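You operate a simulated robot arm through the tools that you are given. There is no shell and no other tool. Be economical: measure what you need, move in short steps, check, and stop when the job is done.

You are at the controls of a simulated robot arm. One attempt, no reset.

JOB
Press the creases out of the cream napkin.
Fine: wind the press back up and pull the tray out with the napkin on it; leave the other napkin alone.

The check looks at the end state, three seconds after you hand in, the way a careful person would. Anything else that was tipped, shoved, dropped, spilled or broken makes it a failure. Flat cloth is picked up by pressing the open fingertips on it (5 to 10 N) and closing them slowly along it; thin cloth reads only 2 to 8 mm in the jaws.

ROBOT AND FRAMES
A 6-joint arm with a two-finger parallel gripper, fixed in place. Base frame: the origin is at the foot of the arm, x ahead of it, y to its left, z up; the work surface is at about z = 0.704. Readings come in m, rad, newtons and seconds.
With the tool pointing down near the work surface it reaches from about 0.22 to 0.62 m from the base axis. Its first joint turns from -1.152 to 1.152 rad. Payload 2.7 kg.
The tool frame sits at the grasp point between the pads (the TCP): z along the fingers, y along the line on which they close. The tips reach 0.023 m beyond it. Largest opening 0.094 m; finger width 0.038, thickness 0.01; the body of the gripper, 0.054 by 0.096 m, starts 0.039 m behind the TCP.
Orientation is told as [roll, pitch, yaw] about the base's x, y, z axes, in that order, counted from this pose: with the fingers straight down and closing along the base's y, the tool's x points along the base's -x, its y along +y and its z along -z.

CONTROLS
- The arm moves only by the tool send_rows. Its arguments are lists of equal length, an entry for each row: "offset": the shift along the base's x, y, z in m, a list of three; "turn": the turn, a rotation vector about the base's x, y, z in rad, a list of three; "jaw": the closure in counts, from 0 (fully open) to 255 (shut). In form: {"offset": [[dx, dy, dz], ...], "turn": [[wx, wy, wz], ...], "jaw": [jaw, ...]}. A call has 1 to 8 rows; each row shifts and turns the commanded pose from where the row before left it. A row lasts 0.2 s, in which the tool goes at most 0.05 m and 0.15 rad; a call with a longer step from one row to the next is refused whole, and so is a gripper value outside its range. A pose out of reach is approached as far as the arm can. The call stops where the force on the tool passes 40 N (or 10 N more than at its start, if that is more) or the arm is blocked; 0.2 s more then pass. The fingers move at their own pace (about 0.045 m/s each) and stop on an object; they squeeze with about 31 N. The grip force told is the motor's: it shows also when the fingers shut on nothing. Time passes only in rows, and 0.2 s behind the last, so rows that do not move let the fingers close. The reply holds the time, the measured pose of the TCP, the force on the tool along the base axes, the opening and the grip force, in the units named above and with some noise.
- Cameras (640 x 400 px; columns grow to the right, rows downward): "scene" is fixed at [0.0752, -0.4251, 1.4148]; the picture's right is [0.80, -0.60, 0.00], its down [-0.27, -0.37, -0.89] and it looks along [0.53, 0.71, -0.46] (base axes); focal length 352 px, centre (320, 200). "wrist" rides on the gripper at [-0.039, 0, -0.044] in the tool frame; the picture's right is [0.00, -1.00, 0.00], its down [0.97, 0.00, -0.24] and it looks along [0.24, 0.00, 0.97] (tool axes); focal length 218 px, centre (320, 200). There is no depth. A picture from a camera that has moved, and an enlarged one, comes with that camera's place and axes in the base frame and with its lens.
- get_image(camera): a new picture of that camera. The clock stands still meanwhile.
- close_up(camera, box): a new picture of the part [left, top, right, bottom] of that camera's present view, enlarged. The clock stands still meanwhile.
- close_job(): hands the job in; it is judged then, once.

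Go step by step. Nothing tells you positions but the pictures and the camera data: compare them with the known pose of the tool, close in by small moves and look again before you grip or let go. The budget is 120 turns and 68 pictures, counting those below and the enlarged ones. Unless the task says otherwise, let go and move clear before handing in, and close with one line.

The tools are called after "Call:" by a JSON object that holds its "op" and its "data". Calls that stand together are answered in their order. send_rows: Moves the arm, as the interface text tells. Its arguments: {"type":"object","properties":{"offset":{"type":"array"},"turn":{"type":"array"},"jaw":{"type":"array"}},"required":["offset","turn","jaw"]} The other tools are called the same way: get_image (camera) takes a picture; close_up (camera, box) takes an enlarged picture of a part of a camera's view; close_job () hands the job in.

At the start:

```text
t: 0.0
tcp_pos: [0.4218, 0.0297, 1.1825]
ee_rot: [-0.001, -0.001, 0.0]
force: [0.4, -1.1, 0.2]
gripper_width: 0.094
finger_force: 0.2
```

scene: 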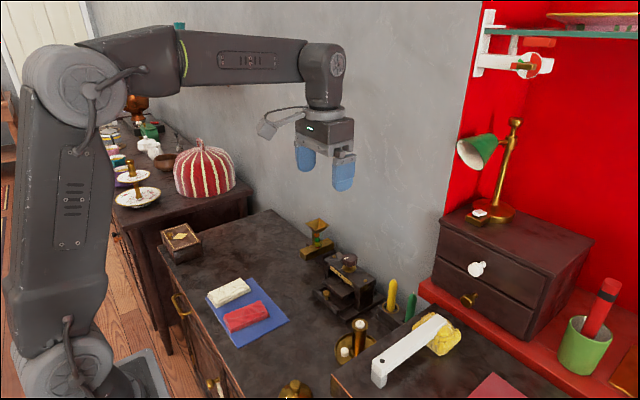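
wrist: 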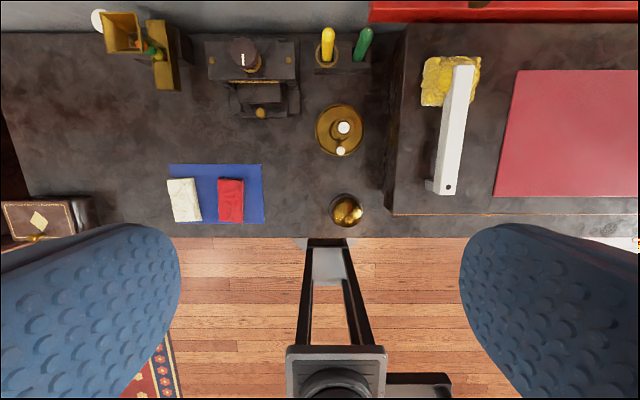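

I see a cream and a red folded napkin on a blue mat, and a small dark press with a screw/knob and a tray behind them. I'll look closer at the press and napkins first.

Call:
{"op": "close_up", "data": {"camera": "scene", "box": [290, 200, 450, 350]}}

Call:
{"op": "close_up", "data": {"camera": "wrist", "box": [160, 10, 380, 240]}}

Call:
{"op": "close_up", "data": {"camera": "scene", "box": [190, 260, 310, 360]}}

```text
2.67 times, centred on (370, 275) of scene
camera zoom: at [0.0752, -0.4251, 1.4148], right [0.8, -0.6, 0.0], down [-0.27, -0.37, -0.89], along [0.53, 0.71, -0.46], focal length 939 px, centre (187, 0)
```

zoom: 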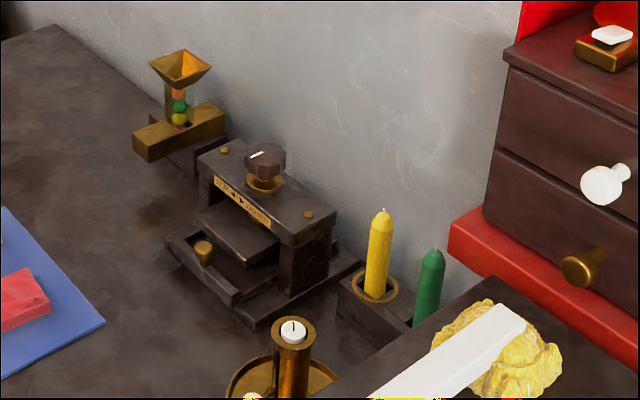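

```text
1.74 times, centred on (270, 125) of wrist
camera zoom: at [0.4609, 0.0308, 1.2255], right [0.0, -1.0, 0.0], down [-0.97, 0.0, 0.24], along [-0.24, 0.0, -0.97], focal length 380 px, centre (407, 330)
```

zoom: 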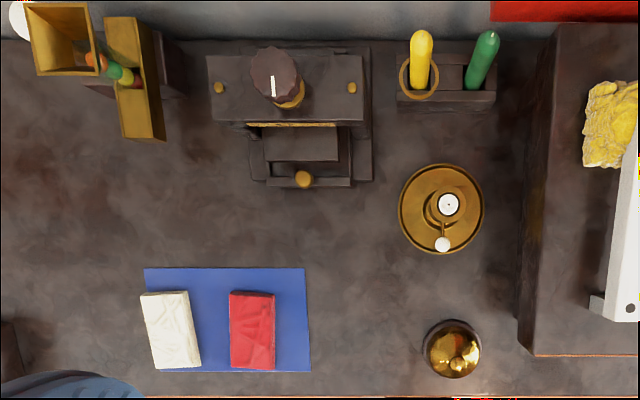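

```text
4.00 times, centred on (250, 310) of scene
camera zoom: at [0.0752, -0.4251, 1.4148], right [0.8, -0.6, 0.0], down [-0.27, -0.37, -0.89], along [0.53, 0.71, -0.46], focal length 1409 px, centre (600, -240)
```

zoom: 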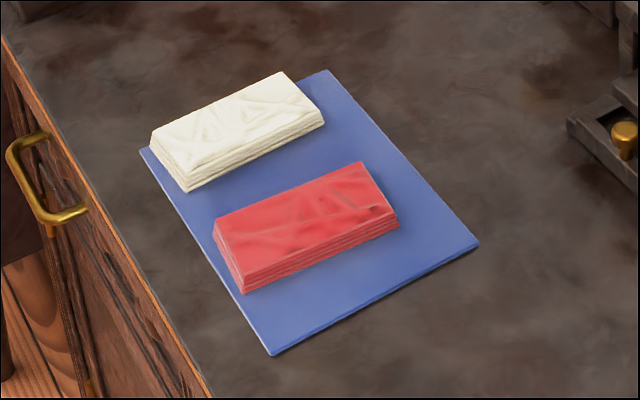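

Call:
{"op": "close_up", "data": {"camera": "scene", "box": [325, 245, 385, 290]}}

Call:
{"op": "close_up", "data": {"camera": "scene", "box": [310, 250, 390, 330]}}

```text
8.89 times, centred on (355, 268) of scene
camera zoom: at [0.0752, -0.4251, 1.4148], right [0.8, -0.6, 0.0], down [-0.27, -0.37, -0.89], along [0.53, 0.71, -0.46], focal length 3131 px, centre (9, -400)
```

zoom: 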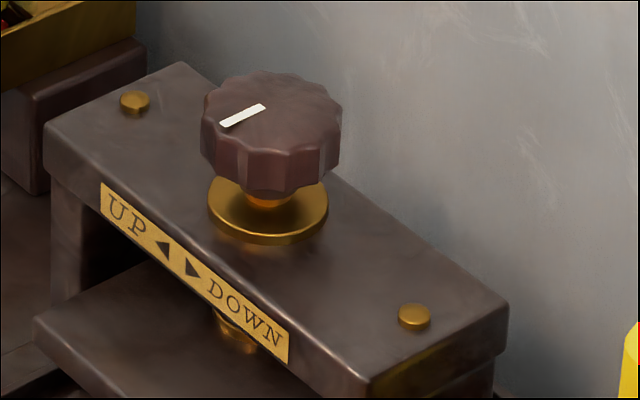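

```text
5.00 times, centred on (350, 290) of scene
camera zoom: at [0.0752, -0.4251, 1.4148], right [0.8, -0.6, 0.0], down [-0.27, -0.37, -0.89], along [0.53, 0.71, -0.46], focal length 1761 px, centre (170, -250)
```

zoom: 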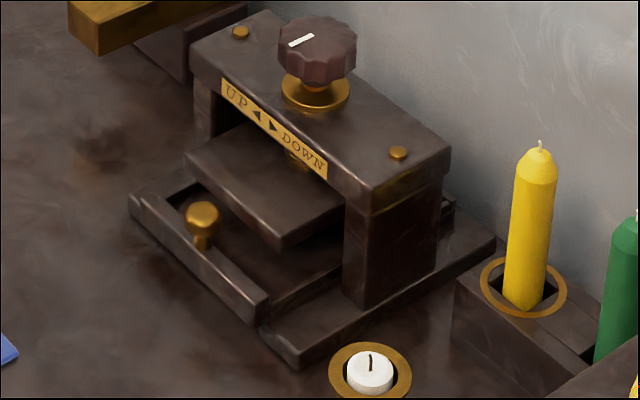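

The press label reads "UP ◀ ▶ DOWN"; I place the tray's brass handle at about (0.53, 0.154, 0.745) and the knob at about (0.60, 0.149, 0.83). Moving above the handle for a closer look.

Call:
{"op": "send_rows", "data": {"offset": [[0.01, 0.024, -0.04], [0.01, 0.025, -0.04], [0.01, 0.025, -0.04], [0.01, 0.025, -0.04], [0.01, 0.025, -0.04], [0.01, 0, -0.03], [0, 0, 0]], "turn": [[0, 0, 0], [0, 0, 0], [0, 0, 0], [0, 0, 0], [0, 0, 0], [0, 0, 0], [0, 0, 0]], "jaw": [0, 0, 0, 0, 0, 0, 0]}}

Call:
{"op": "get_image", "data": {"camera": "wrist"}}

```text
t: 1.6
tcp_pos: [0.4827, 0.1538, 0.9511]
ee_rot: [0.002, -0.002, -0.002]
force: [-0.2, -0.7, -0.5]
gripper_width: 0.094
finger_force: 0.1
```

```text
60 pictures are left
camera wrist: at [0.5212, 0.1552, 0.9938], right [0.0, -1.0, 0.0], down [-0.97, 0.0, 0.24], along [-0.24, 0.0, -0.97], focal length 218 px, centre (320, 200)
```

wrist: 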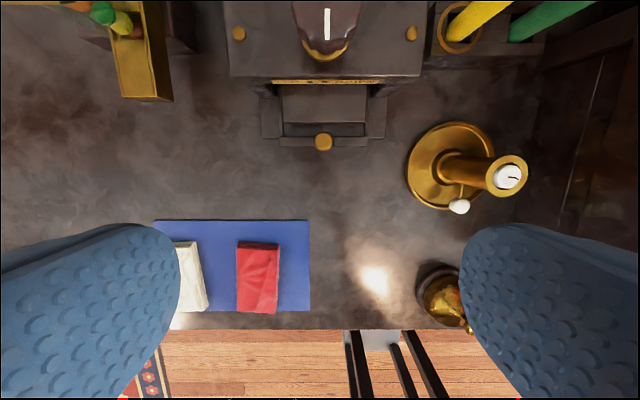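

Handle refined to (0.526, 0.152). Descending beside it with the fingers a bit in front so they clear the platen.

Call:
{"op": "send_rows", "data": {"offset": [[0.01, 0, -0.04], [0.01, -0.001, -0.04], [0.01, -0.001, -0.04], [0.002, 0, -0.04], [0, 0, -0.02], [0, 0, 0]], "turn": [[0, 0, 0], [0, 0, 0], [0, 0, 0], [0, 0, 0], [0, 0, 0], [0, 0, 0]], "jaw": [60, 100, 120, 120, 120, 120]}}

Call:
{"op": "close_up", "data": {"camera": "scene", "box": [290, 230, 390, 330]}}

Call:
{"op": "get_image", "data": {"camera": "wrist"}}

```text
t: 3.0
tcp_pos: [0.5148, 0.1522, 0.7737]
ee_rot: [0.001, -0.001, 0.001]
force: [0.1, 0.4, -0.7]
gripper_width: 0.0496
finger_force: 0.0
```

```text
4.00 times, centred on (340, 280) of scene
camera zoom: at [0.0752, -0.4251, 1.4148], right [0.8, -0.6, 0.0], down [-0.27, -0.37, -0.89], along [0.53, 0.71, -0.46], focal length 1409 px, centre (240, -120)
```

zoom: 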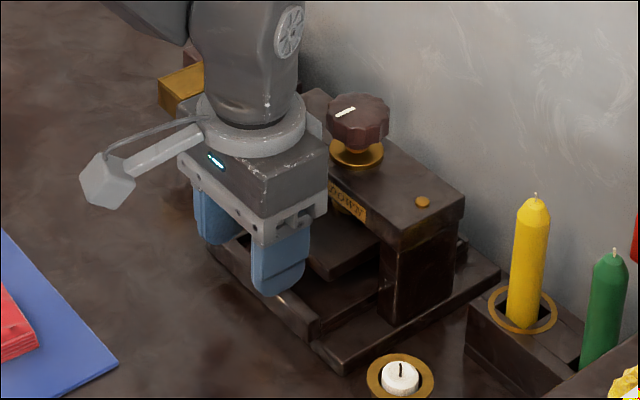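

```text
58 pictures are left
camera wrist: at [0.5537, 0.1535, 0.816], right [0.0, -1.0, 0.0], down [-0.97, 0.0, 0.24], along [-0.24, 0.0, -0.97], focal length 218 px, centre (320, 200)
```

wrist: 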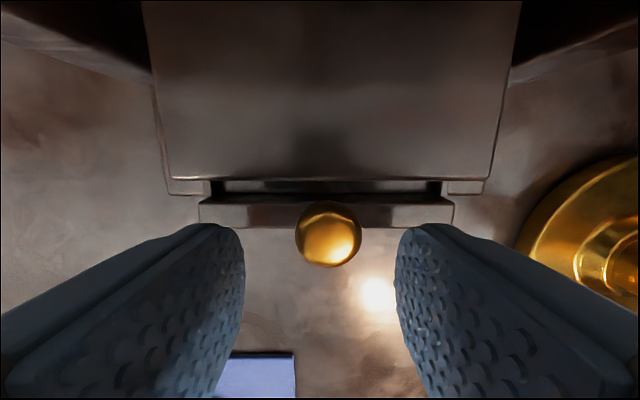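

Call:
{"op": "send_rows", "data": {"offset": [[0, -0.001, -0.018], [0, 0, 0], [0, 0, 0], [0, 0, 0], [0, 0, 0]], "turn": [[0, 0, 0], [0, 0, 0], [0, 0, 0], [0, 0, 0], [0, 0, 0]], "jaw": [120, 180, 255, 255, 255]}}

Call:
{"op": "get_image", "data": {"camera": "wrist"}}

```text
t: 4.2
tcp_pos: [0.5156, 0.1494, 0.7574]
ee_rot: [-0.002, -0.002, -0.002]
force: [1.2, -19.4, 17.0]
gripper_width: 0.0204
finger_force: 45.5
```

```text
57 pictures are left
camera wrist: at [0.5543, 0.1509, 0.7997], right [0.0, -1.0, 0.0], down [-0.97, 0.0, 0.24], along [-0.24, 0.0, -0.97], focal length 218 px, centre (320, 200)
```

wrist: 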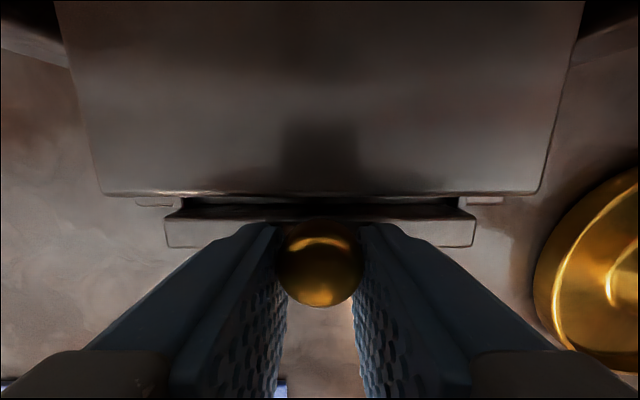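

Handle is gripped. Relieving the side load, then pulling the tray toward the arm.

Call:
{"op": "send_rows", "data": {"offset": [[0, -0.0015, 0.002], [-0.01, 0, 0], [-0.015, 0, 0], [-0.015, 0, 0], [-0.015, 0, 0], [-0.015, 0, 0], [0, 0, 0]], "turn": [[0, 0, 0], [0, 0, 0], [0, 0, 0], [0, 0, 0], [0, 0, 0], [0, 0, 0], [0, 0, 0]], "jaw": [255, 255, 255, 255, 255, 255, 255]}}

Call:
{"op": "get_image", "data": {"camera": "wrist"}}

Call:
{"op": "close_up", "data": {"camera": "scene", "box": [270, 230, 390, 330]}}

```text
t: 5.8
tcp_pos: [0.4451, 0.1492, 0.7566]
ee_rot: [0.001, -0.002, 0.001]
force: [-0.8, 13.7, 8.4]
gripper_width: 0.0203
finger_force: 45.0
```

```text
56 pictures are left
camera wrist: at [0.4828, 0.1509, 0.7997], right [0.0, -1.0, 0.0], down [-0.97, 0.0, 0.24], along [-0.24, 0.0, -0.97], focal length 218 px, centre (320, 200)
```

wrist: 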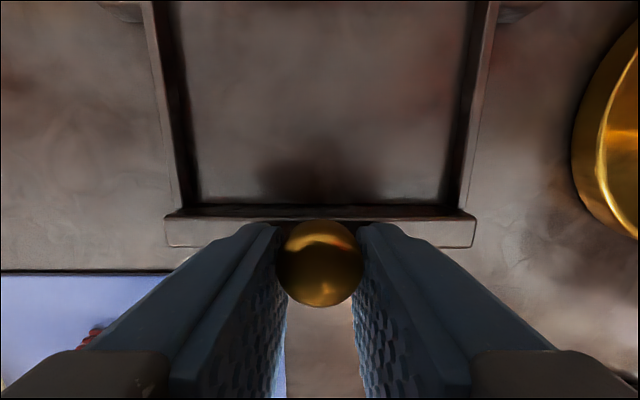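

```text
4.00 times, centred on (330, 280) of scene
camera zoom: at [0.0751, -0.4249, 1.4149], right [0.8, -0.6, 0.0], down [-0.27, -0.37, -0.89], along [0.53, 0.71, -0.46], focal length 1409 px, centre (280, -120)
```

zoom: 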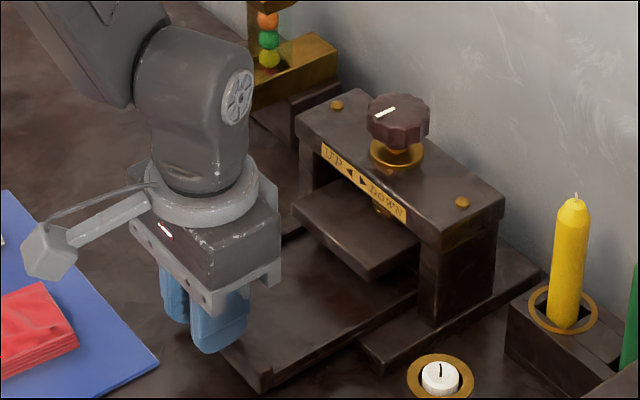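

Tray slides freely. Pulling a bit further while staying clear of the blue mat.

Call:
{"op": "send_rows", "data": {"offset": [[-0.01, 0, 0], [-0.008, 0, 0], [0, 0, 0]], "turn": [[0, 0, 0], [0, 0, 0], [0, 0, 0]], "jaw": [255, 255, 255]}}

Call:
{"op": "get_image", "data": {"camera": "wrist"}}

Call:
{"op": "get_image", "data": {"camera": "scene"}}

```text
t: 6.6
tcp_pos: [0.426, 0.1511, 0.7559]
ee_rot: [0.0, -0.001, 0.001]
force: [0.1, 14.1, 5.3]
gripper_width: 0.0206
finger_force: 44.4
```

```text
54 pictures are left
camera wrist: at [0.4649, 0.1509, 0.7997], right [0.0, -1.0, 0.0], down [-0.97, 0.0, 0.24], along [-0.24, 0.0, -0.97], focal length 218 px, centre (320, 200)
```

wrist: 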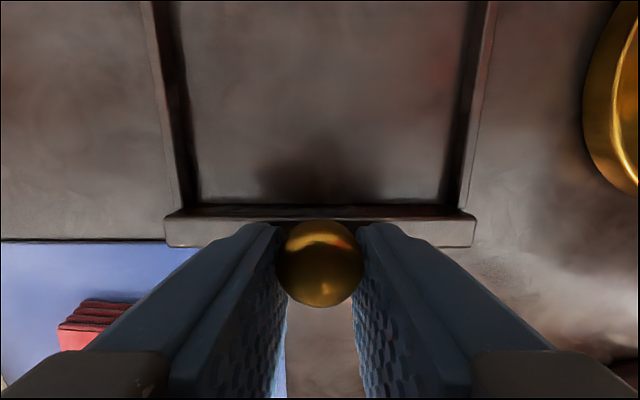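

```text
53 pictures are left
```

scene: 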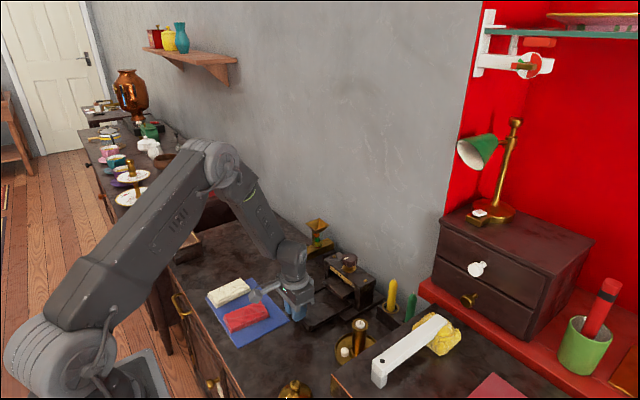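

Call:
{"op": "send_rows", "data": {"offset": [[-0.005, 0, 0], [0, 0, 0], [0, 0, 0], [0, 0, 0], [0, 0, 0.03], [0, 0, 0.04], [0, 0, 0.05]], "turn": [[0, 0, 0], [0, 0, 0], [0, 0, 0], [0, 0, 0], [0, 0, 0], [0, 0, 0], [0, 0, 0]], "jaw": [255, 255, 150, 150, 150, 150, 0]}}

Call:
{"op": "get_image", "data": {"camera": "wrist"}}

```text
t: 8.2
tcp_pos: [0.4174, 0.1479, 0.8765]
ee_rot: [-0.002, 0.001, -0.001]
force: [0.5, 0.0, 0.5]
gripper_width: 0.0735
finger_force: 0.1
```

```text
52 pictures are left
camera wrist: at [0.4572, 0.1488, 0.9196], right [0.0, -1.0, 0.0], down [-0.97, 0.0, 0.24], along [-0.24, 0.0, -0.97], focal length 218 px, centre (320, 200)
```

wrist: 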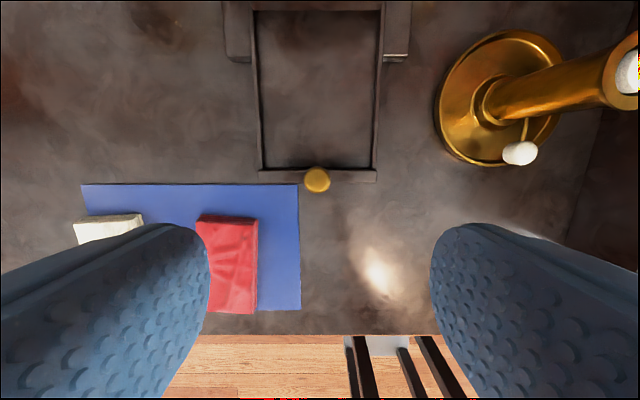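

Tray interior is about 0.10 × 0.12 m, centred near (0.50, 0.150). Now moving over the cream napkin.

Call:
{"op": "send_rows", "data": {"offset": [[-0.014, 0.041, 0.01], [-0.014, 0.041, 0.01], [-0.014, 0.041, 0.01], [-0.014, 0.041, 0.01], [-0.014, 0.041, 0.01], [0, 0, 0]], "turn": [[0, 0, 0], [0, 0, 0], [0, 0, 0], [0, 0, 0], [0, 0, 0], [0, 0, 0]], "jaw": [0, 0, 0, 0, 0, 0]}}

Call:
{"op": "get_image", "data": {"camera": "wrist"}}

Call:
{"op": "close_up", "data": {"camera": "scene", "box": [280, 240, 380, 340]}}

```text
t: 9.6
tcp_pos: [0.3521, 0.3528, 0.9267]
ee_rot: [0.0, 0.0, -0.002]
force: [0.2, -0.1, 0.5]
gripper_width: 0.094
finger_force: 0.1
```

```text
51 pictures are left
camera wrist: at [0.3893, 0.3537, 0.9689], right [0.0, -1.0, 0.0], down [-0.97, 0.0, 0.24], along [-0.24, 0.0, -0.97], focal length 218 px, centre (320, 200)
```

wrist: 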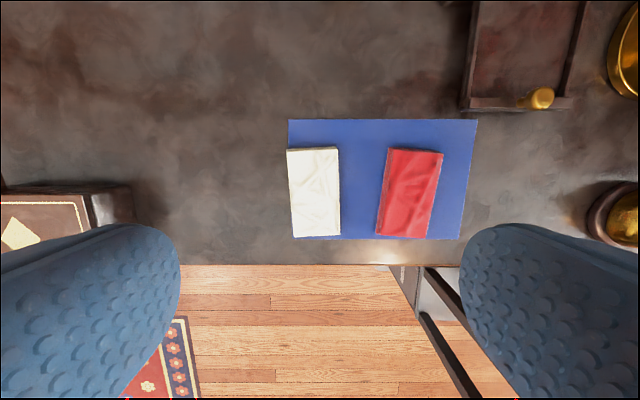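

```text
4.00 times, centred on (330, 290) of scene
camera zoom: at [0.0752, -0.4251, 1.4148], right [0.8, -0.6, 0.0], down [-0.27, -0.37, -0.89], along [0.53, 0.71, -0.46], focal length 1409 px, centre (280, -160)
```

zoom: 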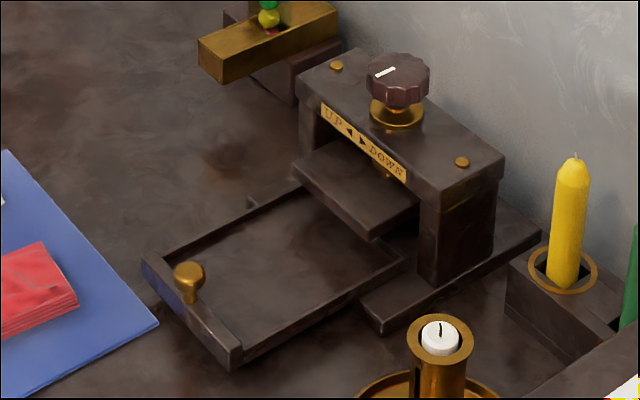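

Cream napkin: centre about (0.334, 0.361), 0.058 × 0.104, about 2 cm thick, tilted slightly. Descending to straddle it.

Call:
{"op": "send_rows", "data": {"offset": [[-0.006, 0.003, -0.04], [-0.006, 0.003, -0.04], [-0.006, 0.002, -0.04], [0, 0, -0.035], [0, 0, 0]], "turn": [[0, 0, 0.03], [0, 0, 0], [0, 0, 0], [0, 0, 0], [0, 0, 0]], "jaw": [0, 0, 0, 0, 0]}}

Call:
{"op": "get_image", "data": {"camera": "wrist"}}

Call:
{"op": "close_up", "data": {"camera": "scene", "box": [180, 250, 300, 350]}}

```text
t: 10.8
tcp_pos: [0.3335, 0.3637, 0.7719]
ee_rot: [0.0, 0.0, 0.029]
force: [0.6, -0.3, 0.5]
gripper_width: 0.0941
finger_force: 0.1
```

```text
49 pictures are left
camera wrist: at [0.3709, 0.3652, 0.815], right [0.03, -1.0, 0.0], down [-0.97, -0.03, 0.24], along [-0.24, -0.01, -0.97], focal length 218 px, centre (320, 200)
```

wrist: 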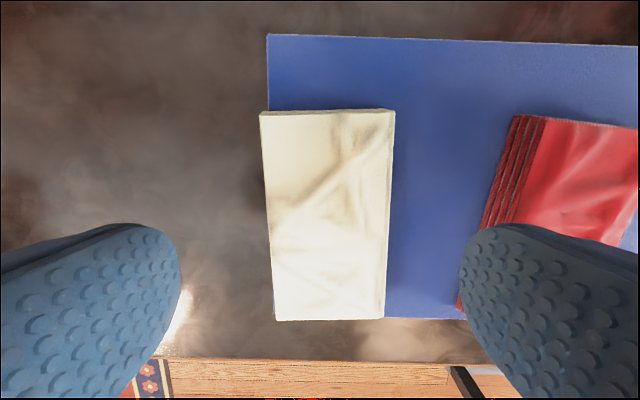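

```text
4.00 times, centred on (240, 300) of scene
camera zoom: at [0.0752, -0.4251, 1.4148], right [0.8, -0.6, 0.0], down [-0.27, -0.37, -0.89], along [0.53, 0.71, -0.46], focal length 1409 px, centre (640, -200)
```

zoom: 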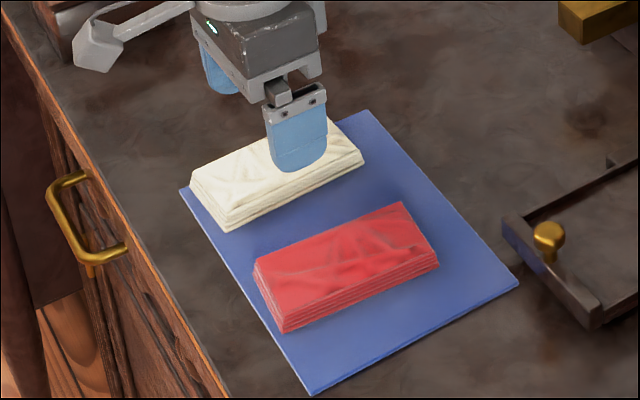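

Aligned over the napkin; lowering to near the mat and closing gently.

Call:
{"op": "send_rows", "data": {"offset": [[0, -0.001, -0.02], [0, 0, -0.016], [0, 0, 0], [0, 0, 0], [0, 0, 0], [0, 0, 0]], "turn": [[0, 0, 0], [0, 0, 0], [0, 0, 0], [0, 0, 0], [0, 0, 0], [0, 0, 0]], "jaw": [0, 0, 80, 110, 140, 140]}}

Call:
{"op": "get_image", "data": {"camera": "wrist"}}

```text
t: 12.2
tcp_pos: [0.3334, 0.3623, 0.7366]
ee_rot: [0.001, 0.002, 0.03]
force: [-0.8, -1.0, 0.6]
gripper_width: 0.059
finger_force: 31.0
```

```text
47 pictures are left
camera wrist: at [0.3721, 0.3644, 0.7792], right [0.03, -1.0, 0.0], down [-0.97, -0.03, 0.24], along [-0.24, -0.01, -0.97], focal length 218 px, centre (320, 200)
```

wrist: 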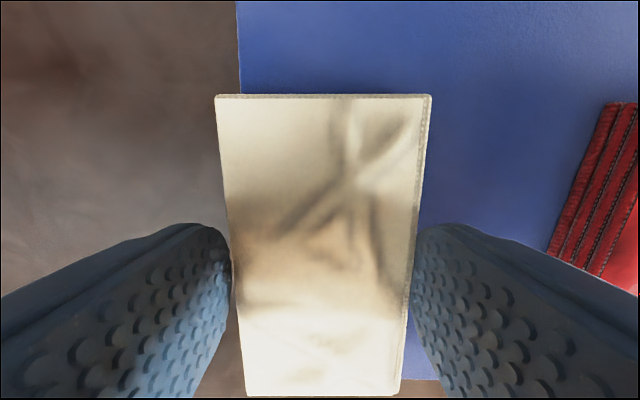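

Napkin is held at 0.059 m. Lifting it and carrying it toward the tray, pausing in front to measure clearances (handle-to-platen gap is tight).

Call:
{"op": "send_rows", "data": {"offset": [[0, 0, 0.02], [0, 0, 0.04], [0, 0, 0.045], [0.0234, -0.0424, 0], [0.0234, -0.0424, 0], [0.0234, -0.0424, 0], [0.0234, -0.0424, 0], [0.0134, -0.0424, 0]], "turn": [[0, 0, 0], [0, 0, 0], [0, 0, 0], [0, 0, -0.04], [0, 0, 0], [0, 0, 0], [0, 0, 0], [0, 0, 0]], "jaw": [145, 145, 145, 145, 145, 145, 145, 145]}}

Call:
{"op": "get_image", "data": {"camera": "wrist"}}

Call:
{"op": "close_up", "data": {"camera": "scene", "box": [270, 230, 390, 330]}}

```text
t: 14.0
tcp_pos: [0.4425, 0.1492, 0.8403]
ee_rot: [-0.001, 0.0, -0.01]
force: [0.4, -0.7, 0.3]
gripper_width: 0.0588
finger_force: 31.1
```

```text
46 pictures are left
camera wrist: at [0.4807, 0.15, 0.8833], right [-0.01, -1.0, 0.0], down [-0.97, 0.01, 0.24], along [-0.24, 0.0, -0.97], focal length 218 px, centre (320, 200)
```

wrist: 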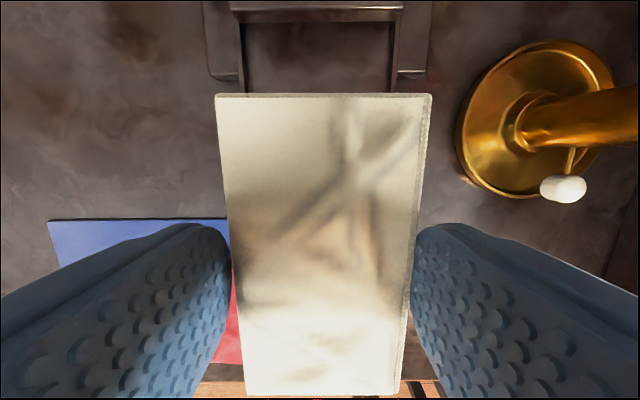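

```text
4.00 times, centred on (330, 280) of scene
camera zoom: at [0.0752, -0.4251, 1.4148], right [0.8, -0.6, 0.0], down [-0.27, -0.37, -0.89], along [0.53, 0.71, -0.46], focal length 1409 px, centre (280, -120)
```

zoom: 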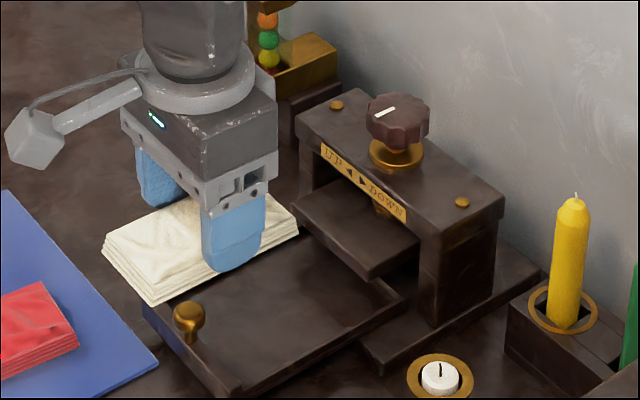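

Napkin is ~12 mm thick and ~104 mm long, equal to the gap between handle and platen, so I'll tilt it rear-down, slip its rear under the platen, then level it.

Call:
{"op": "send_rows", "data": {"offset": [[0.015, 0.001, 0], [0.015, 0, 0], [0.015, 0, -0.01], [0.002, 0, -0.02], [0.0, 0, -0.015], [0, 0, 0]], "turn": [[0, 0.13, 0.01], [0, 0.14, 0], [0, 0, 0], [0, 0, 0], [0, 0, 0], [0, 0, 0]], "jaw": [145, 145, 145, 145, 145, 145]}}

Call:
{"op": "get_image", "data": {"camera": "wrist"}}

Call:
{"op": "close_up", "data": {"camera": "scene", "box": [290, 240, 390, 330]}}

```text
t: 15.4
tcp_pos: [0.4874, 0.1497, 0.7952]
ee_rot: [-0.001, 0.271, -0.001]
force: [-0.3, -0.6, -0.4]
gripper_width: 0.0585
finger_force: 31.4
```

```text
44 pictures are left
camera wrist: at [0.5358, 0.1511, 0.8259], right [0.0, -1.0, 0.0], down [-0.87, 0.0, 0.49], along [-0.49, 0.0, -0.87], focal length 218 px, centre (320, 200)
```

wrist: 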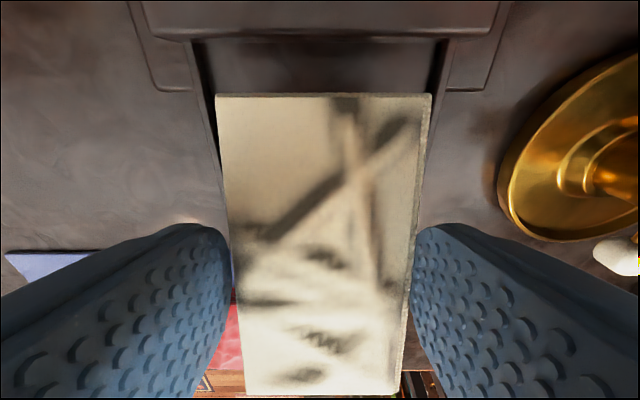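

```text
4.44 times, centred on (340, 285) of scene
camera zoom: at [0.0752, -0.4251, 1.4148], right [0.8, -0.6, 0.0], down [-0.27, -0.37, -0.89], along [0.53, 0.71, -0.46], focal length 1565 px, centre (231, -178)
```

zoom: 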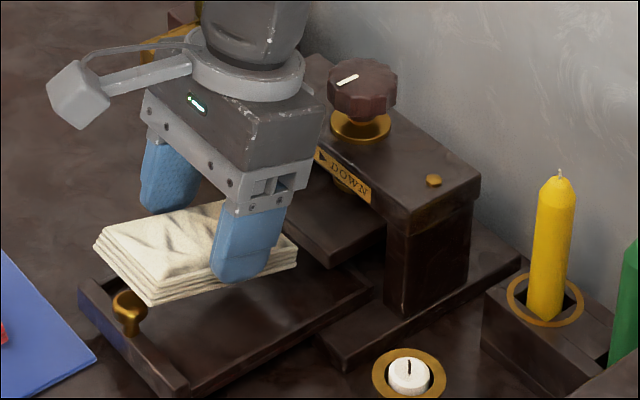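

Call:
{"op": "send_rows", "data": {"offset": [[0.002, 0, -0.014], [0.0, 0, -0.014], [0, 0, 0]], "turn": [[0, 0, 0], [0, 0, 0], [0, 0, 0]], "jaw": [145, 145, 145]}}

Call:
{"op": "close_up", "data": {"camera": "wrist", "box": [120, 0, 520, 250]}}

Call:
{"op": "close_up", "data": {"camera": "scene", "box": [290, 260, 370, 330]}}

```text
t: 16.2
tcp_pos: [0.4893, 0.1498, 0.7701]
ee_rot: [0.001, 0.265, 0.0]
force: [-0.3, 0.8, 25.3]
gripper_width: 0.0589
finger_force: 31.2
```

```text
1.60 times, centred on (320, 125) of wrist
camera zoom: at [0.5385, 0.1509, 0.8004], right [0.0, -1.0, 0.0], down [-0.87, 0.0, 0.49], along [-0.49, 0.0, -0.87], focal length 349 px, centre (320, 320)
```

zoom: 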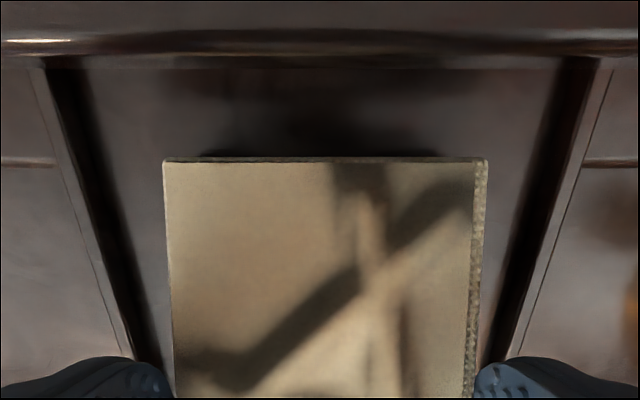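

```text
5.71 times, centred on (330, 295) of scene
camera zoom: at [0.0748, -0.4252, 1.4148], right [0.8, -0.6, 0.0], down [-0.27, -0.37, -0.89], along [0.53, 0.71, -0.46], focal length 2013 px, centre (263, -343)
```

zoom: 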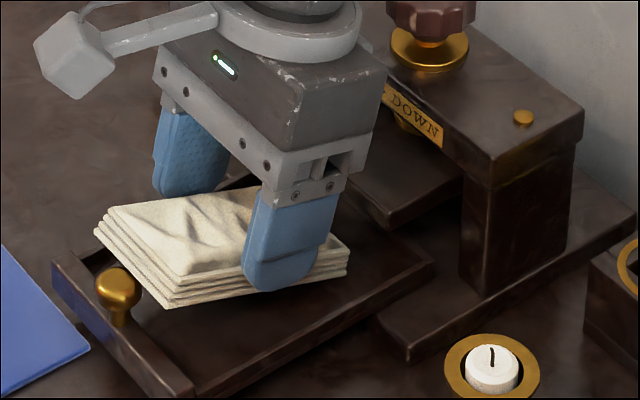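

Contact of ~25 N: probably the front of the napkin touching the handle. The rear is already low, so I'll rise a little and slide it under the platen.

Call:
{"op": "send_rows", "data": {"offset": [[0, 0, 0.007], [0.006, 0, 0], [0.006, 0, 0], [0, 0, 0]], "turn": [[0, 0, 0], [0, 0, 0], [0, 0, 0], [0, 0, 0]], "jaw": [145, 145, 145, 145]}}

Call:
{"op": "get_image", "data": {"camera": "wrist"}}

Call:
{"op": "close_up", "data": {"camera": "scene", "box": [290, 260, 370, 330]}}

```text
t: 17.2
tcp_pos: [0.5004, 0.1496, 0.7754]
ee_rot: [-0.001, 0.271, -0.002]
force: [0.1, -0.6, 0.1]
gripper_width: 0.0589
finger_force: 30.7
```

```text
40 pictures are left
camera wrist: at [0.5504, 0.1505, 0.8053], right [0.0, -1.0, 0.0], down [-0.87, 0.0, 0.49], along [-0.49, 0.0, -0.87], focal length 218 px, centre (320, 200)
```

wrist: 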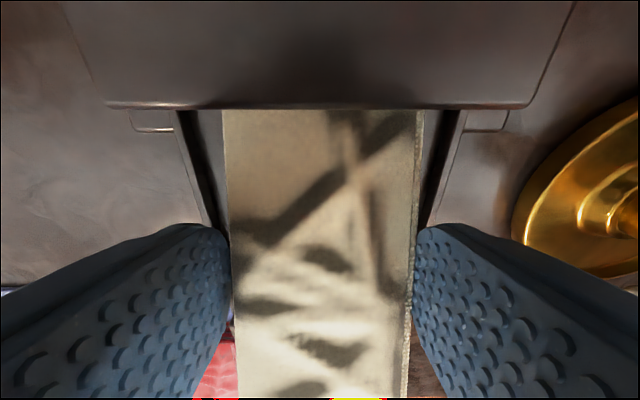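

```text
5.71 times, centred on (330, 295) of scene
camera zoom: at [0.0752, -0.4251, 1.4148], right [0.8, -0.6, 0.0], down [-0.27, -0.37, -0.89], along [0.53, 0.71, -0.46], focal length 2013 px, centre (263, -343)
```

zoom: 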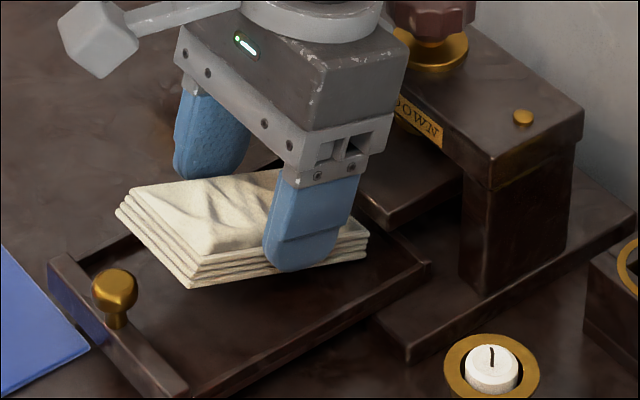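

Rear is under the platen and the front just clears the handle. Now levelling the napkin onto the tray floor.

Call:
{"op": "send_rows", "data": {"offset": [[0.003, 0, 0], [-0.0055, 0, -0.008], [-0.006, 0, -0.008], [-0.006, 0, -0.006], [0, 0, 0]], "turn": [[0, 0, 0], [0, -0.13, 0], [0, -0.13, 0], [0, -0.13, 0], [0, 0, 0]], "jaw": [145, 145, 145, 145, 145]}}

Call:
{"op": "get_image", "data": {"camera": "wrist"}}

Call:
{"op": "close_up", "data": {"camera": "scene", "box": [290, 260, 370, 330]}}

```text
t: 18.4
tcp_pos: [0.4874, 0.15, 0.7533]
ee_rot: [0.0, -0.123, 0.0]
force: [0.2, 0.7, -0.9]
gripper_width: 0.0589
finger_force: 31.1
```

```text
38 pictures are left
camera wrist: at [0.5197, 0.1505, 0.7998], right [0.0, -1.0, 0.0], down [-0.99, 0.0, 0.12], along [-0.12, 0.0, -0.99], focal length 218 px, centre (320, 200)
```

wrist: 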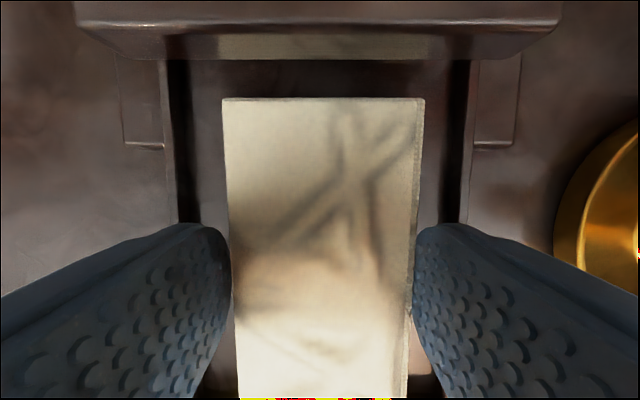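

```text
5.71 times, centred on (330, 295) of scene
camera zoom: at [0.0752, -0.4251, 1.4148], right [0.8, -0.6, 0.0], down [-0.27, -0.37, -0.89], along [0.53, 0.71, -0.46], focal length 2013 px, centre (263, -343)
```

zoom: 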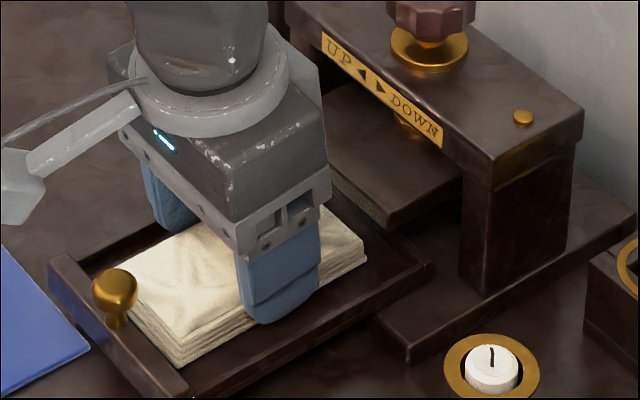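

Napkin is inside the tray, level, and clear of the handle. Lowering to gentle contact, then releasing.

Call:
{"op": "send_rows", "data": {"offset": [[0.001, 0, -0.003], [0, 0, -0.002], [0, 0, 0]], "turn": [[0, 0, 0], [0, 0, 0], [0, 0, 0]], "jaw": [145, 145, 145]}}

```text
t: 19.2
tcp_pos: [0.4907, 0.151, 0.7509]
ee_rot: [0.003, -0.128, -0.001]
force: [0.2, -9.3, 34.9]
gripper_width: 0.0591
finger_force: 31.1
```

Call:
{"op": "send_rows", "data": {"offset": [[0, 0, 0.002], [0, 0, 0], [0, 0, 0], [0, 0, 0.01], [0, 0, 0.03], [-0.01, 0, 0.04], [-0.01, 0, 0.04], [0, 0, 0]], "turn": [[0, 0, 0], [0, 0, 0], [0, 0, 0], [0, 0, 0], [0, 0, 0], [0, 0.06, 0], [0, 0.065, 0], [0, 0, 0]], "jaw": [145, 70, 70, 70, 70, 70, 70, 70]}}

Call:
{"op": "get_image", "data": {"camera": "wrist"}}

Call:
{"op": "close_up", "data": {"camera": "scene", "box": [290, 260, 370, 330]}}

```text
t: 21.0
tcp_pos: [0.4666, 0.1495, 0.8682]
ee_rot: [-0.002, 0.006, 0.0]
force: [-0.2, -0.4, -0.1]
gripper_width: 0.0682
finger_force: 0.0
```

```text
36 pictures are left
camera wrist: at [0.5063, 0.1508, 0.9127], right [0.0, -1.0, 0.0], down [-0.97, 0.0, 0.25], along [-0.25, 0.0, -0.97], focal length 218 px, centre (320, 200)
```

wrist: 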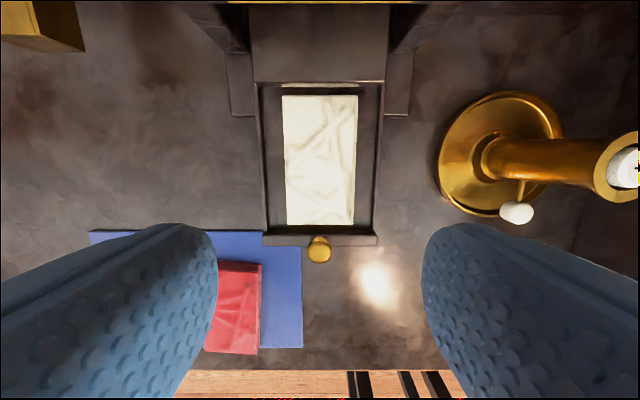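

```text
5.71 times, centred on (330, 295) of scene
camera zoom: at [0.0752, -0.4251, 1.4148], right [0.8, -0.6, 0.0], down [-0.27, -0.37, -0.89], along [0.53, 0.71, -0.46], focal length 2013 px, centre (263, -343)
```

zoom: 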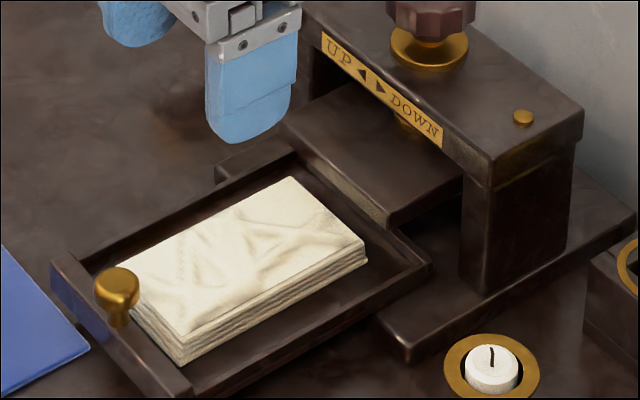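

Napkin sits neatly in the tray. Now regripping the handle to push the tray under the platen.

Call:
{"op": "send_rows", "data": {"offset": [[-0.025, 0, -0.02], [-0.023, 0, -0.02], [0, 0, -0.03], [0, 0, -0.024], [0, 0, 0]], "turn": [[0, 0, 0], [0, 0, 0], [0, 0, 0], [0, 0, 0], [0, 0, 0]], "jaw": [120, 120, 120, 120, 120]}}

Call:
{"op": "get_image", "data": {"camera": "wrist"}}

```text
t: 22.2
tcp_pos: [0.4196, 0.1526, 0.7761]
ee_rot: [0.001, 0.004, 0.0]
force: [-0.3, -1.0, 0.0]
gripper_width: 0.0498
finger_force: 0.1
```

```text
34 pictures are left
camera wrist: at [0.4582, 0.1529, 0.8177], right [0.0, -1.0, 0.0], down [-0.97, 0.0, 0.24], along [-0.24, 0.0, -0.97], focal length 218 px, centre (320, 200)
```

wrist: 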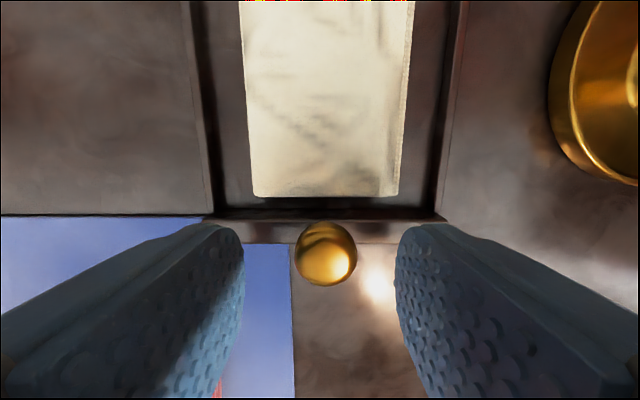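

Call:
{"op": "send_rows", "data": {"offset": [[-0.006, -0.001, -0.01], [0, 0, -0.008], [0, 0, 0], [0, 0, 0], [0, 0, 0], [0, 0, 0]], "turn": [[0, 0, 0], [0, 0, 0], [0, 0, 0], [0, 0, 0], [0, 0, 0], [0, 0, 0]], "jaw": [120, 120, 180, 255, 255, 255]}}

```text
t: 23.6
tcp_pos: [0.416, 0.1492, 0.7557]
ee_rot: [-0.001, 0.004, 0.0]
force: [0.0, 7.6, -6.1]
gripper_width: 0.0206
finger_force: 44.9
```

Call:
{"op": "send_rows", "data": {"offset": [[0.01, 0, 0.001], [0.018, 0, 0], [0.018, 0, 0], [0.018, 0, 0], [0.018, 0, 0], [0.01, 0, 0], [0.006, 0, 0], [0, 0, 0]], "turn": [[0, 0, 0], [0, 0, 0], [0, 0, 0], [0, 0, 0], [0, 0, 0], [0, 0, 0], [0, 0, 0], [0, 0, 0]], "jaw": [255, 255, 255, 255, 255, 255, 255, 255]}}

Call:
{"op": "get_image", "data": {"camera": "wrist"}}

```text
t: 25.4
tcp_pos: [0.5115, 0.1493, 0.7567]
ee_rot: [-0.003, 0.008, 0.0]
force: [-0.3, 22.1, -25.2]
gripper_width: 0.0205
finger_force: 44.9
```

```text
33 pictures are left
camera wrist: at [0.5496, 0.1509, 0.7998], right [0.0, -1.0, 0.0], down [-0.97, 0.0, 0.25], along [-0.25, 0.0, -0.97], focal length 218 px, centre (320, 200)
```

wrist: 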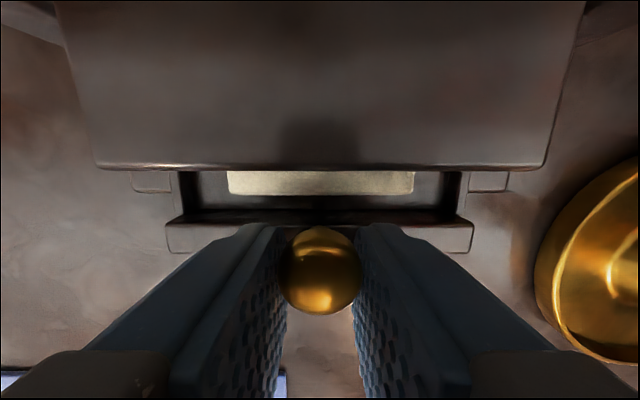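

Call:
{"op": "send_rows", "data": {"offset": [[0.0, 0.001, -0.002], [0.004, 0, 0], [0.004, 0, 0], [0.003, 0, 0], [0.003, 0, 0], [0, 0, 0]], "turn": [[0, 0, 0], [0, 0, 0], [0, 0, 0], [0, 0, 0], [0, 0, 0], [0, 0, 0]], "jaw": [255, 255, 255, 255, 255, 255]}}

Call:
{"op": "get_image", "data": {"camera": "wrist"}}

```text
t: 26.5
tcp_pos: [0.5202, 0.1502, 0.7571]
ee_rot: [-0.003, 0.021, -0.001]
force: [-11.0, -1.1, 10.7]
gripper_width: 0.0206
finger_force: 45.4
stopped in row 5: the force on the tool passed its limit (the readings are from after the stop); the commanded pose is now the measured one
```

```text
32 pictures are left
camera wrist: at [0.5593, 0.1511, 0.7991], right [0.0, -1.0, 0.0], down [-0.97, 0.0, 0.26], along [-0.26, 0.0, -0.97], focal length 218 px, centre (320, 200)
```

wrist: 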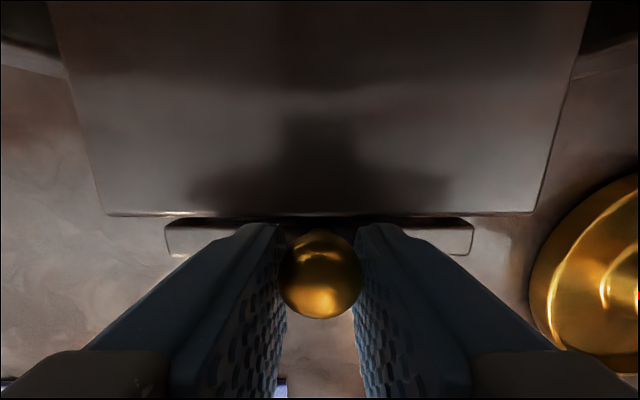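

Tray is fully home. Releasing the handle, rising, and moving over the knob.

Call:
{"op": "send_rows", "data": {"offset": [[-0.003, 0, 0], [0, 0, 0], [0, 0, 0], [0, 0, 0.04], [0, 0, 0.05], [0.02, 0, 0.04], [0.025, 0, 0], [0, 0, 0]], "turn": [[0, 0, 0], [0, 0, 0], [0, 0, 0], [0, 0, 0], [0, 0, 0], [0, -0.015, 0], [0, 0, 0], [0, 0, 0]], "jaw": [150, 140, 140, 140, 100, 0, 0, 0]}}

Call:
{"op": "get_image", "data": {"camera": "wrist"}}

Call:
{"op": "close_up", "data": {"camera": "scene", "box": [300, 230, 400, 330]}}

```text
t: 28.3
tcp_pos: [0.5652, 0.1483, 0.8882]
ee_rot: [-0.003, 0.003, 0.0]
force: [-0.2, 0.8, -0.1]
gripper_width: 0.0941
finger_force: 0.0
```

```text
31 pictures are left
camera wrist: at [0.6038, 0.1513, 0.931], right [0.0, -1.0, 0.0], down [-0.97, 0.0, 0.24], along [-0.24, 0.0, -0.97], focal length 218 px, centre (320, 200)
```

wrist: 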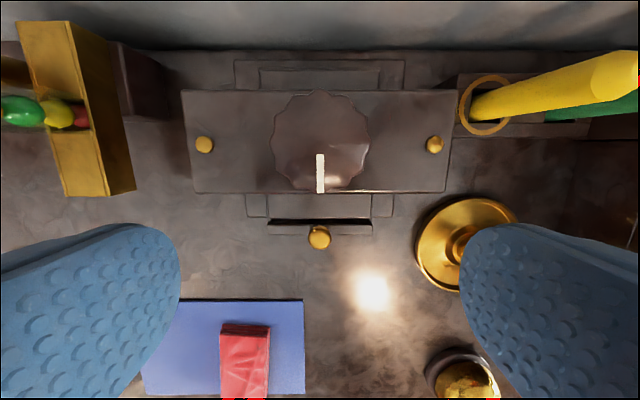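

```text
4.00 times, centred on (350, 280) of scene
camera zoom: at [0.0752, -0.4251, 1.4148], right [0.8, -0.6, 0.0], down [-0.27, -0.37, -0.89], along [0.53, 0.71, -0.46], focal length 1409 px, centre (200, -120)
```

zoom: 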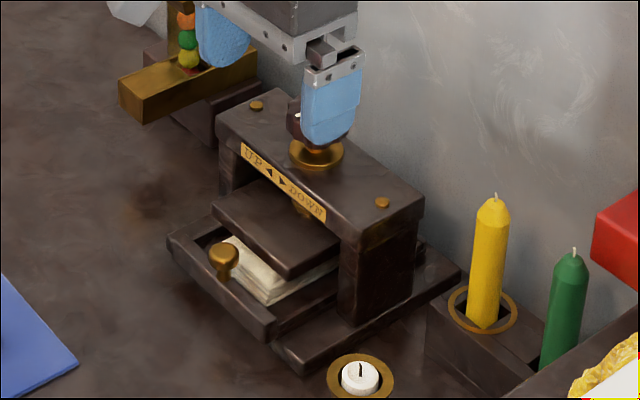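

Knob centre at about (0.605, 0.150), beam top z≈0.797. Moving over it at the current height and checking reach.

Call:
{"op": "send_rows", "data": {"offset": [[0.02, 0.001, 0], [0.02, 0.001, 0], [0, 0, -0.02], [0, 0, 0]], "turn": [[0, 0, 0], [0, 0, 0], [0, 0, 0], [0, 0, 0]], "jaw": [0, 0, 0, 0]}}

Call:
{"op": "get_image", "data": {"camera": "wrist"}}

```text
t: 29.3
tcp_pos: [0.6036, 0.1508, 0.8673]
ee_rot: [-0.003, 0.0, 0.001]
force: [-0.4, 0.1, 0.4]
gripper_width: 0.0941
finger_force: 0.0
```

```text
29 pictures are left
camera wrist: at [0.6421, 0.1522, 0.9095], right [0.0, -1.0, 0.0], down [-0.97, 0.0, 0.24], along [-0.24, 0.0, -0.97], focal length 218 px, centre (320, 200)
```

wrist: 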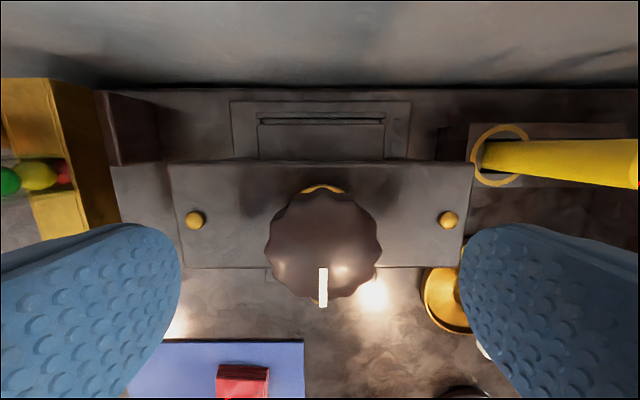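

Call:
{"op": "send_rows", "data": {"offset": [[0.003, 0, -0.018], [0, 0, -0.015], [0, 0, 0], [0, 0, 0], [0, 0, 0]], "turn": [[0, 0, 0], [0, 0, 0], [0, 0, 0], [0, 0, 0], [0, 0, 0]], "jaw": [0, 0, 120, 200, 200]}}

Call:
{"op": "close_up", "data": {"camera": "scene", "box": [310, 230, 390, 310]}}

```text
t: 30.5
tcp_pos: [0.6057, 0.1495, 0.8343]
ee_rot: [-0.004, 0.003, 0.0]
force: [-0.8, -6.2, -0.6]
gripper_width: 0.042
finger_force: 21.0
```

```text
5.00 times, centred on (350, 270) of scene
camera zoom: at [0.0752, -0.4253, 1.4148], right [0.8, -0.6, 0.0], down [-0.27, -0.37, -0.89], along [0.53, 0.71, -0.46], focal length 1761 px, centre (170, -150)
```

zoom: 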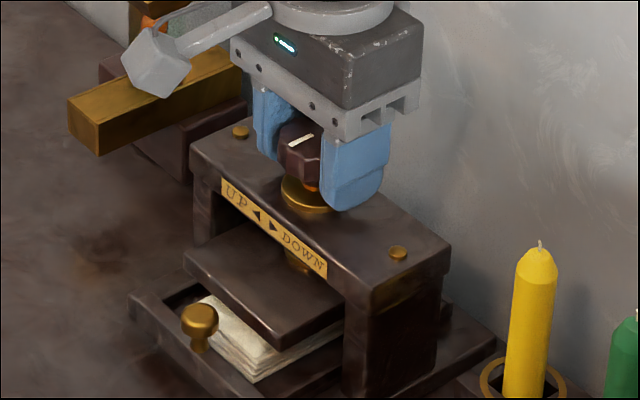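

Gripped the knob (0.042 m). Turning toward DOWN (front of the knob going right, +z turn) a little as a test.

Call:
{"op": "send_rows", "data": {"offset": [[0, -0.001, 0], [0, 0, 0], [0, 0, 0], [0, 0, 0], [0, 0, 0], [0, 0, 0], [0, 0, 0], [0, 0, 0]], "turn": [[0, 0, 0], [0, 0, 0.1], [0, 0, 0.12], [0, 0, 0.12], [0, 0, 0.12], [0, 0, 0.12], [0, 0, 0.12], [0, 0, 0]], "jaw": [255, 255, 255, 255, 255, 255, 255, 255]}}

Call:
{"op": "close_up", "data": {"camera": "scene", "box": [310, 230, 390, 310]}}

```text
t: 32.3
tcp_pos: [0.6067, 0.1512, 0.8347]
ee_rot: [-0.002, 0.001, 0.7]
force: [1.0, -1.9, -3.1]
gripper_width: 0.042
finger_force: 45.1
```

```text
5.00 times, centred on (350, 270) of scene
camera zoom: at [0.0753, -0.4251, 1.4148], right [0.8, -0.6, 0.0], down [-0.27, -0.37, -0.89], along [0.53, 0.71, -0.46], focal length 1761 px, centre (170, -150)
```

zoom: 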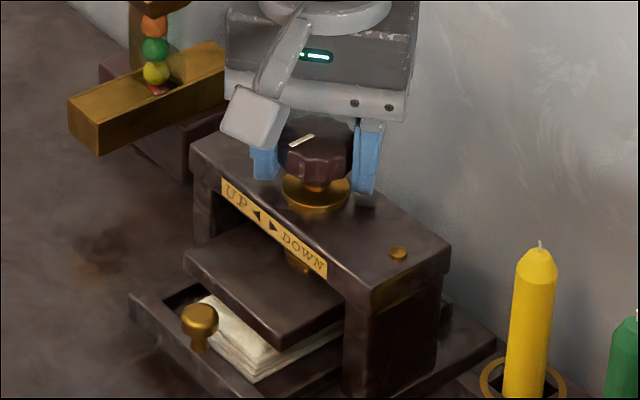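

The mark didn't move: the fingers slipped, so this may be the end stop. Trying the other direction.

Call:
{"op": "send_rows", "data": {"offset": [[0, 0, 0], [0, 0, 0], [0, 0, 0], [0, 0, 0], [0, 0, 0], [0, 0, 0], [0, 0, 0], [0, 0, 0]], "turn": [[0, 0, -0.1], [0, 0, -0.12], [0, 0, -0.12], [0, 0, -0.12], [0, 0, -0.12], [0, 0, -0.12], [0, 0, -0.12], [0, 0, 0]], "jaw": [255, 255, 255, 255, 255, 255, 255, 255]}}

Call:
{"op": "close_up", "data": {"camera": "scene", "box": [310, 230, 390, 310]}}

```text
t: 34.1
tcp_pos: [0.6064, 0.1495, 0.8333]
ee_rot: [-0.002, -0.001, -0.123]
force: [10.8, -9.2, -7.6]
gripper_width: 0.0417
finger_force: 45.3
```

```text
5.00 times, centred on (350, 270) of scene
camera zoom: at [0.0756, -0.4253, 1.4147], right [0.8, -0.6, 0.0], down [-0.27, -0.37, -0.89], along [0.53, 0.71, -0.46], focal length 1761 px, centre (170, -150)
```

zoom: 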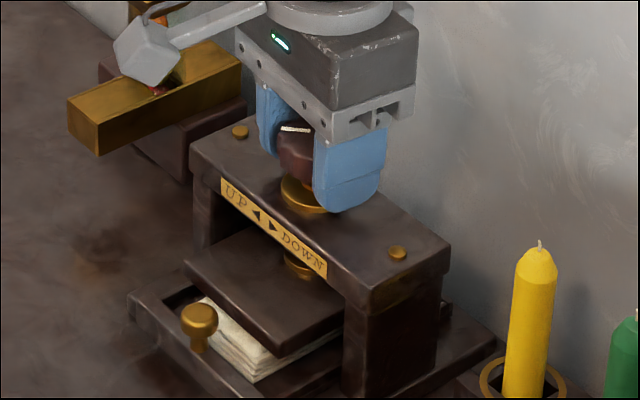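

Turning −z lowers the platen. Continuing that way.

Call:
{"op": "send_rows", "data": {"offset": [[0, 0, 0], [0, 0, 0], [0, 0, 0], [0, 0, 0], [0, 0, 0], [0, 0, 0], [0, 0, 0], [0, 0, 0]], "turn": [[0, 0, -0.12], [0, 0, -0.12], [0, 0, -0.12], [0, 0, -0.12], [0, 0, -0.12], [0, 0, -0.12], [0, 0, -0.12], [0, 0, -0.12]], "jaw": [255, 255, 255, 255, 255, 255, 255, 255]}}

Call:
{"op": "close_up", "data": {"camera": "scene", "box": [310, 230, 390, 310]}}

```text
t: 35.9
tcp_pos: [0.606, 0.1481, 0.8337]
ee_rot: [-0.006, 0.002, -1.086]
force: [-6.9, -22.6, -0.6]
gripper_width: 0.042
finger_force: 45.1
```

```text
5.00 times, centred on (350, 270) of scene
camera zoom: at [0.0751, -0.4256, 1.4146], right [0.8, -0.6, 0.0], down [-0.27, -0.37, -0.89], along [0.53, 0.71, -0.46], focal length 1761 px, centre (170, -150)
```

zoom: 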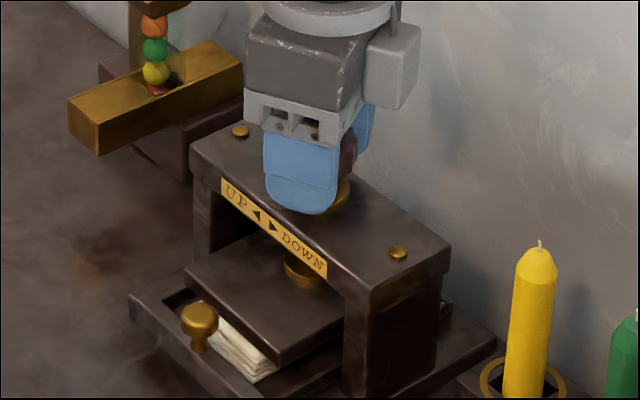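

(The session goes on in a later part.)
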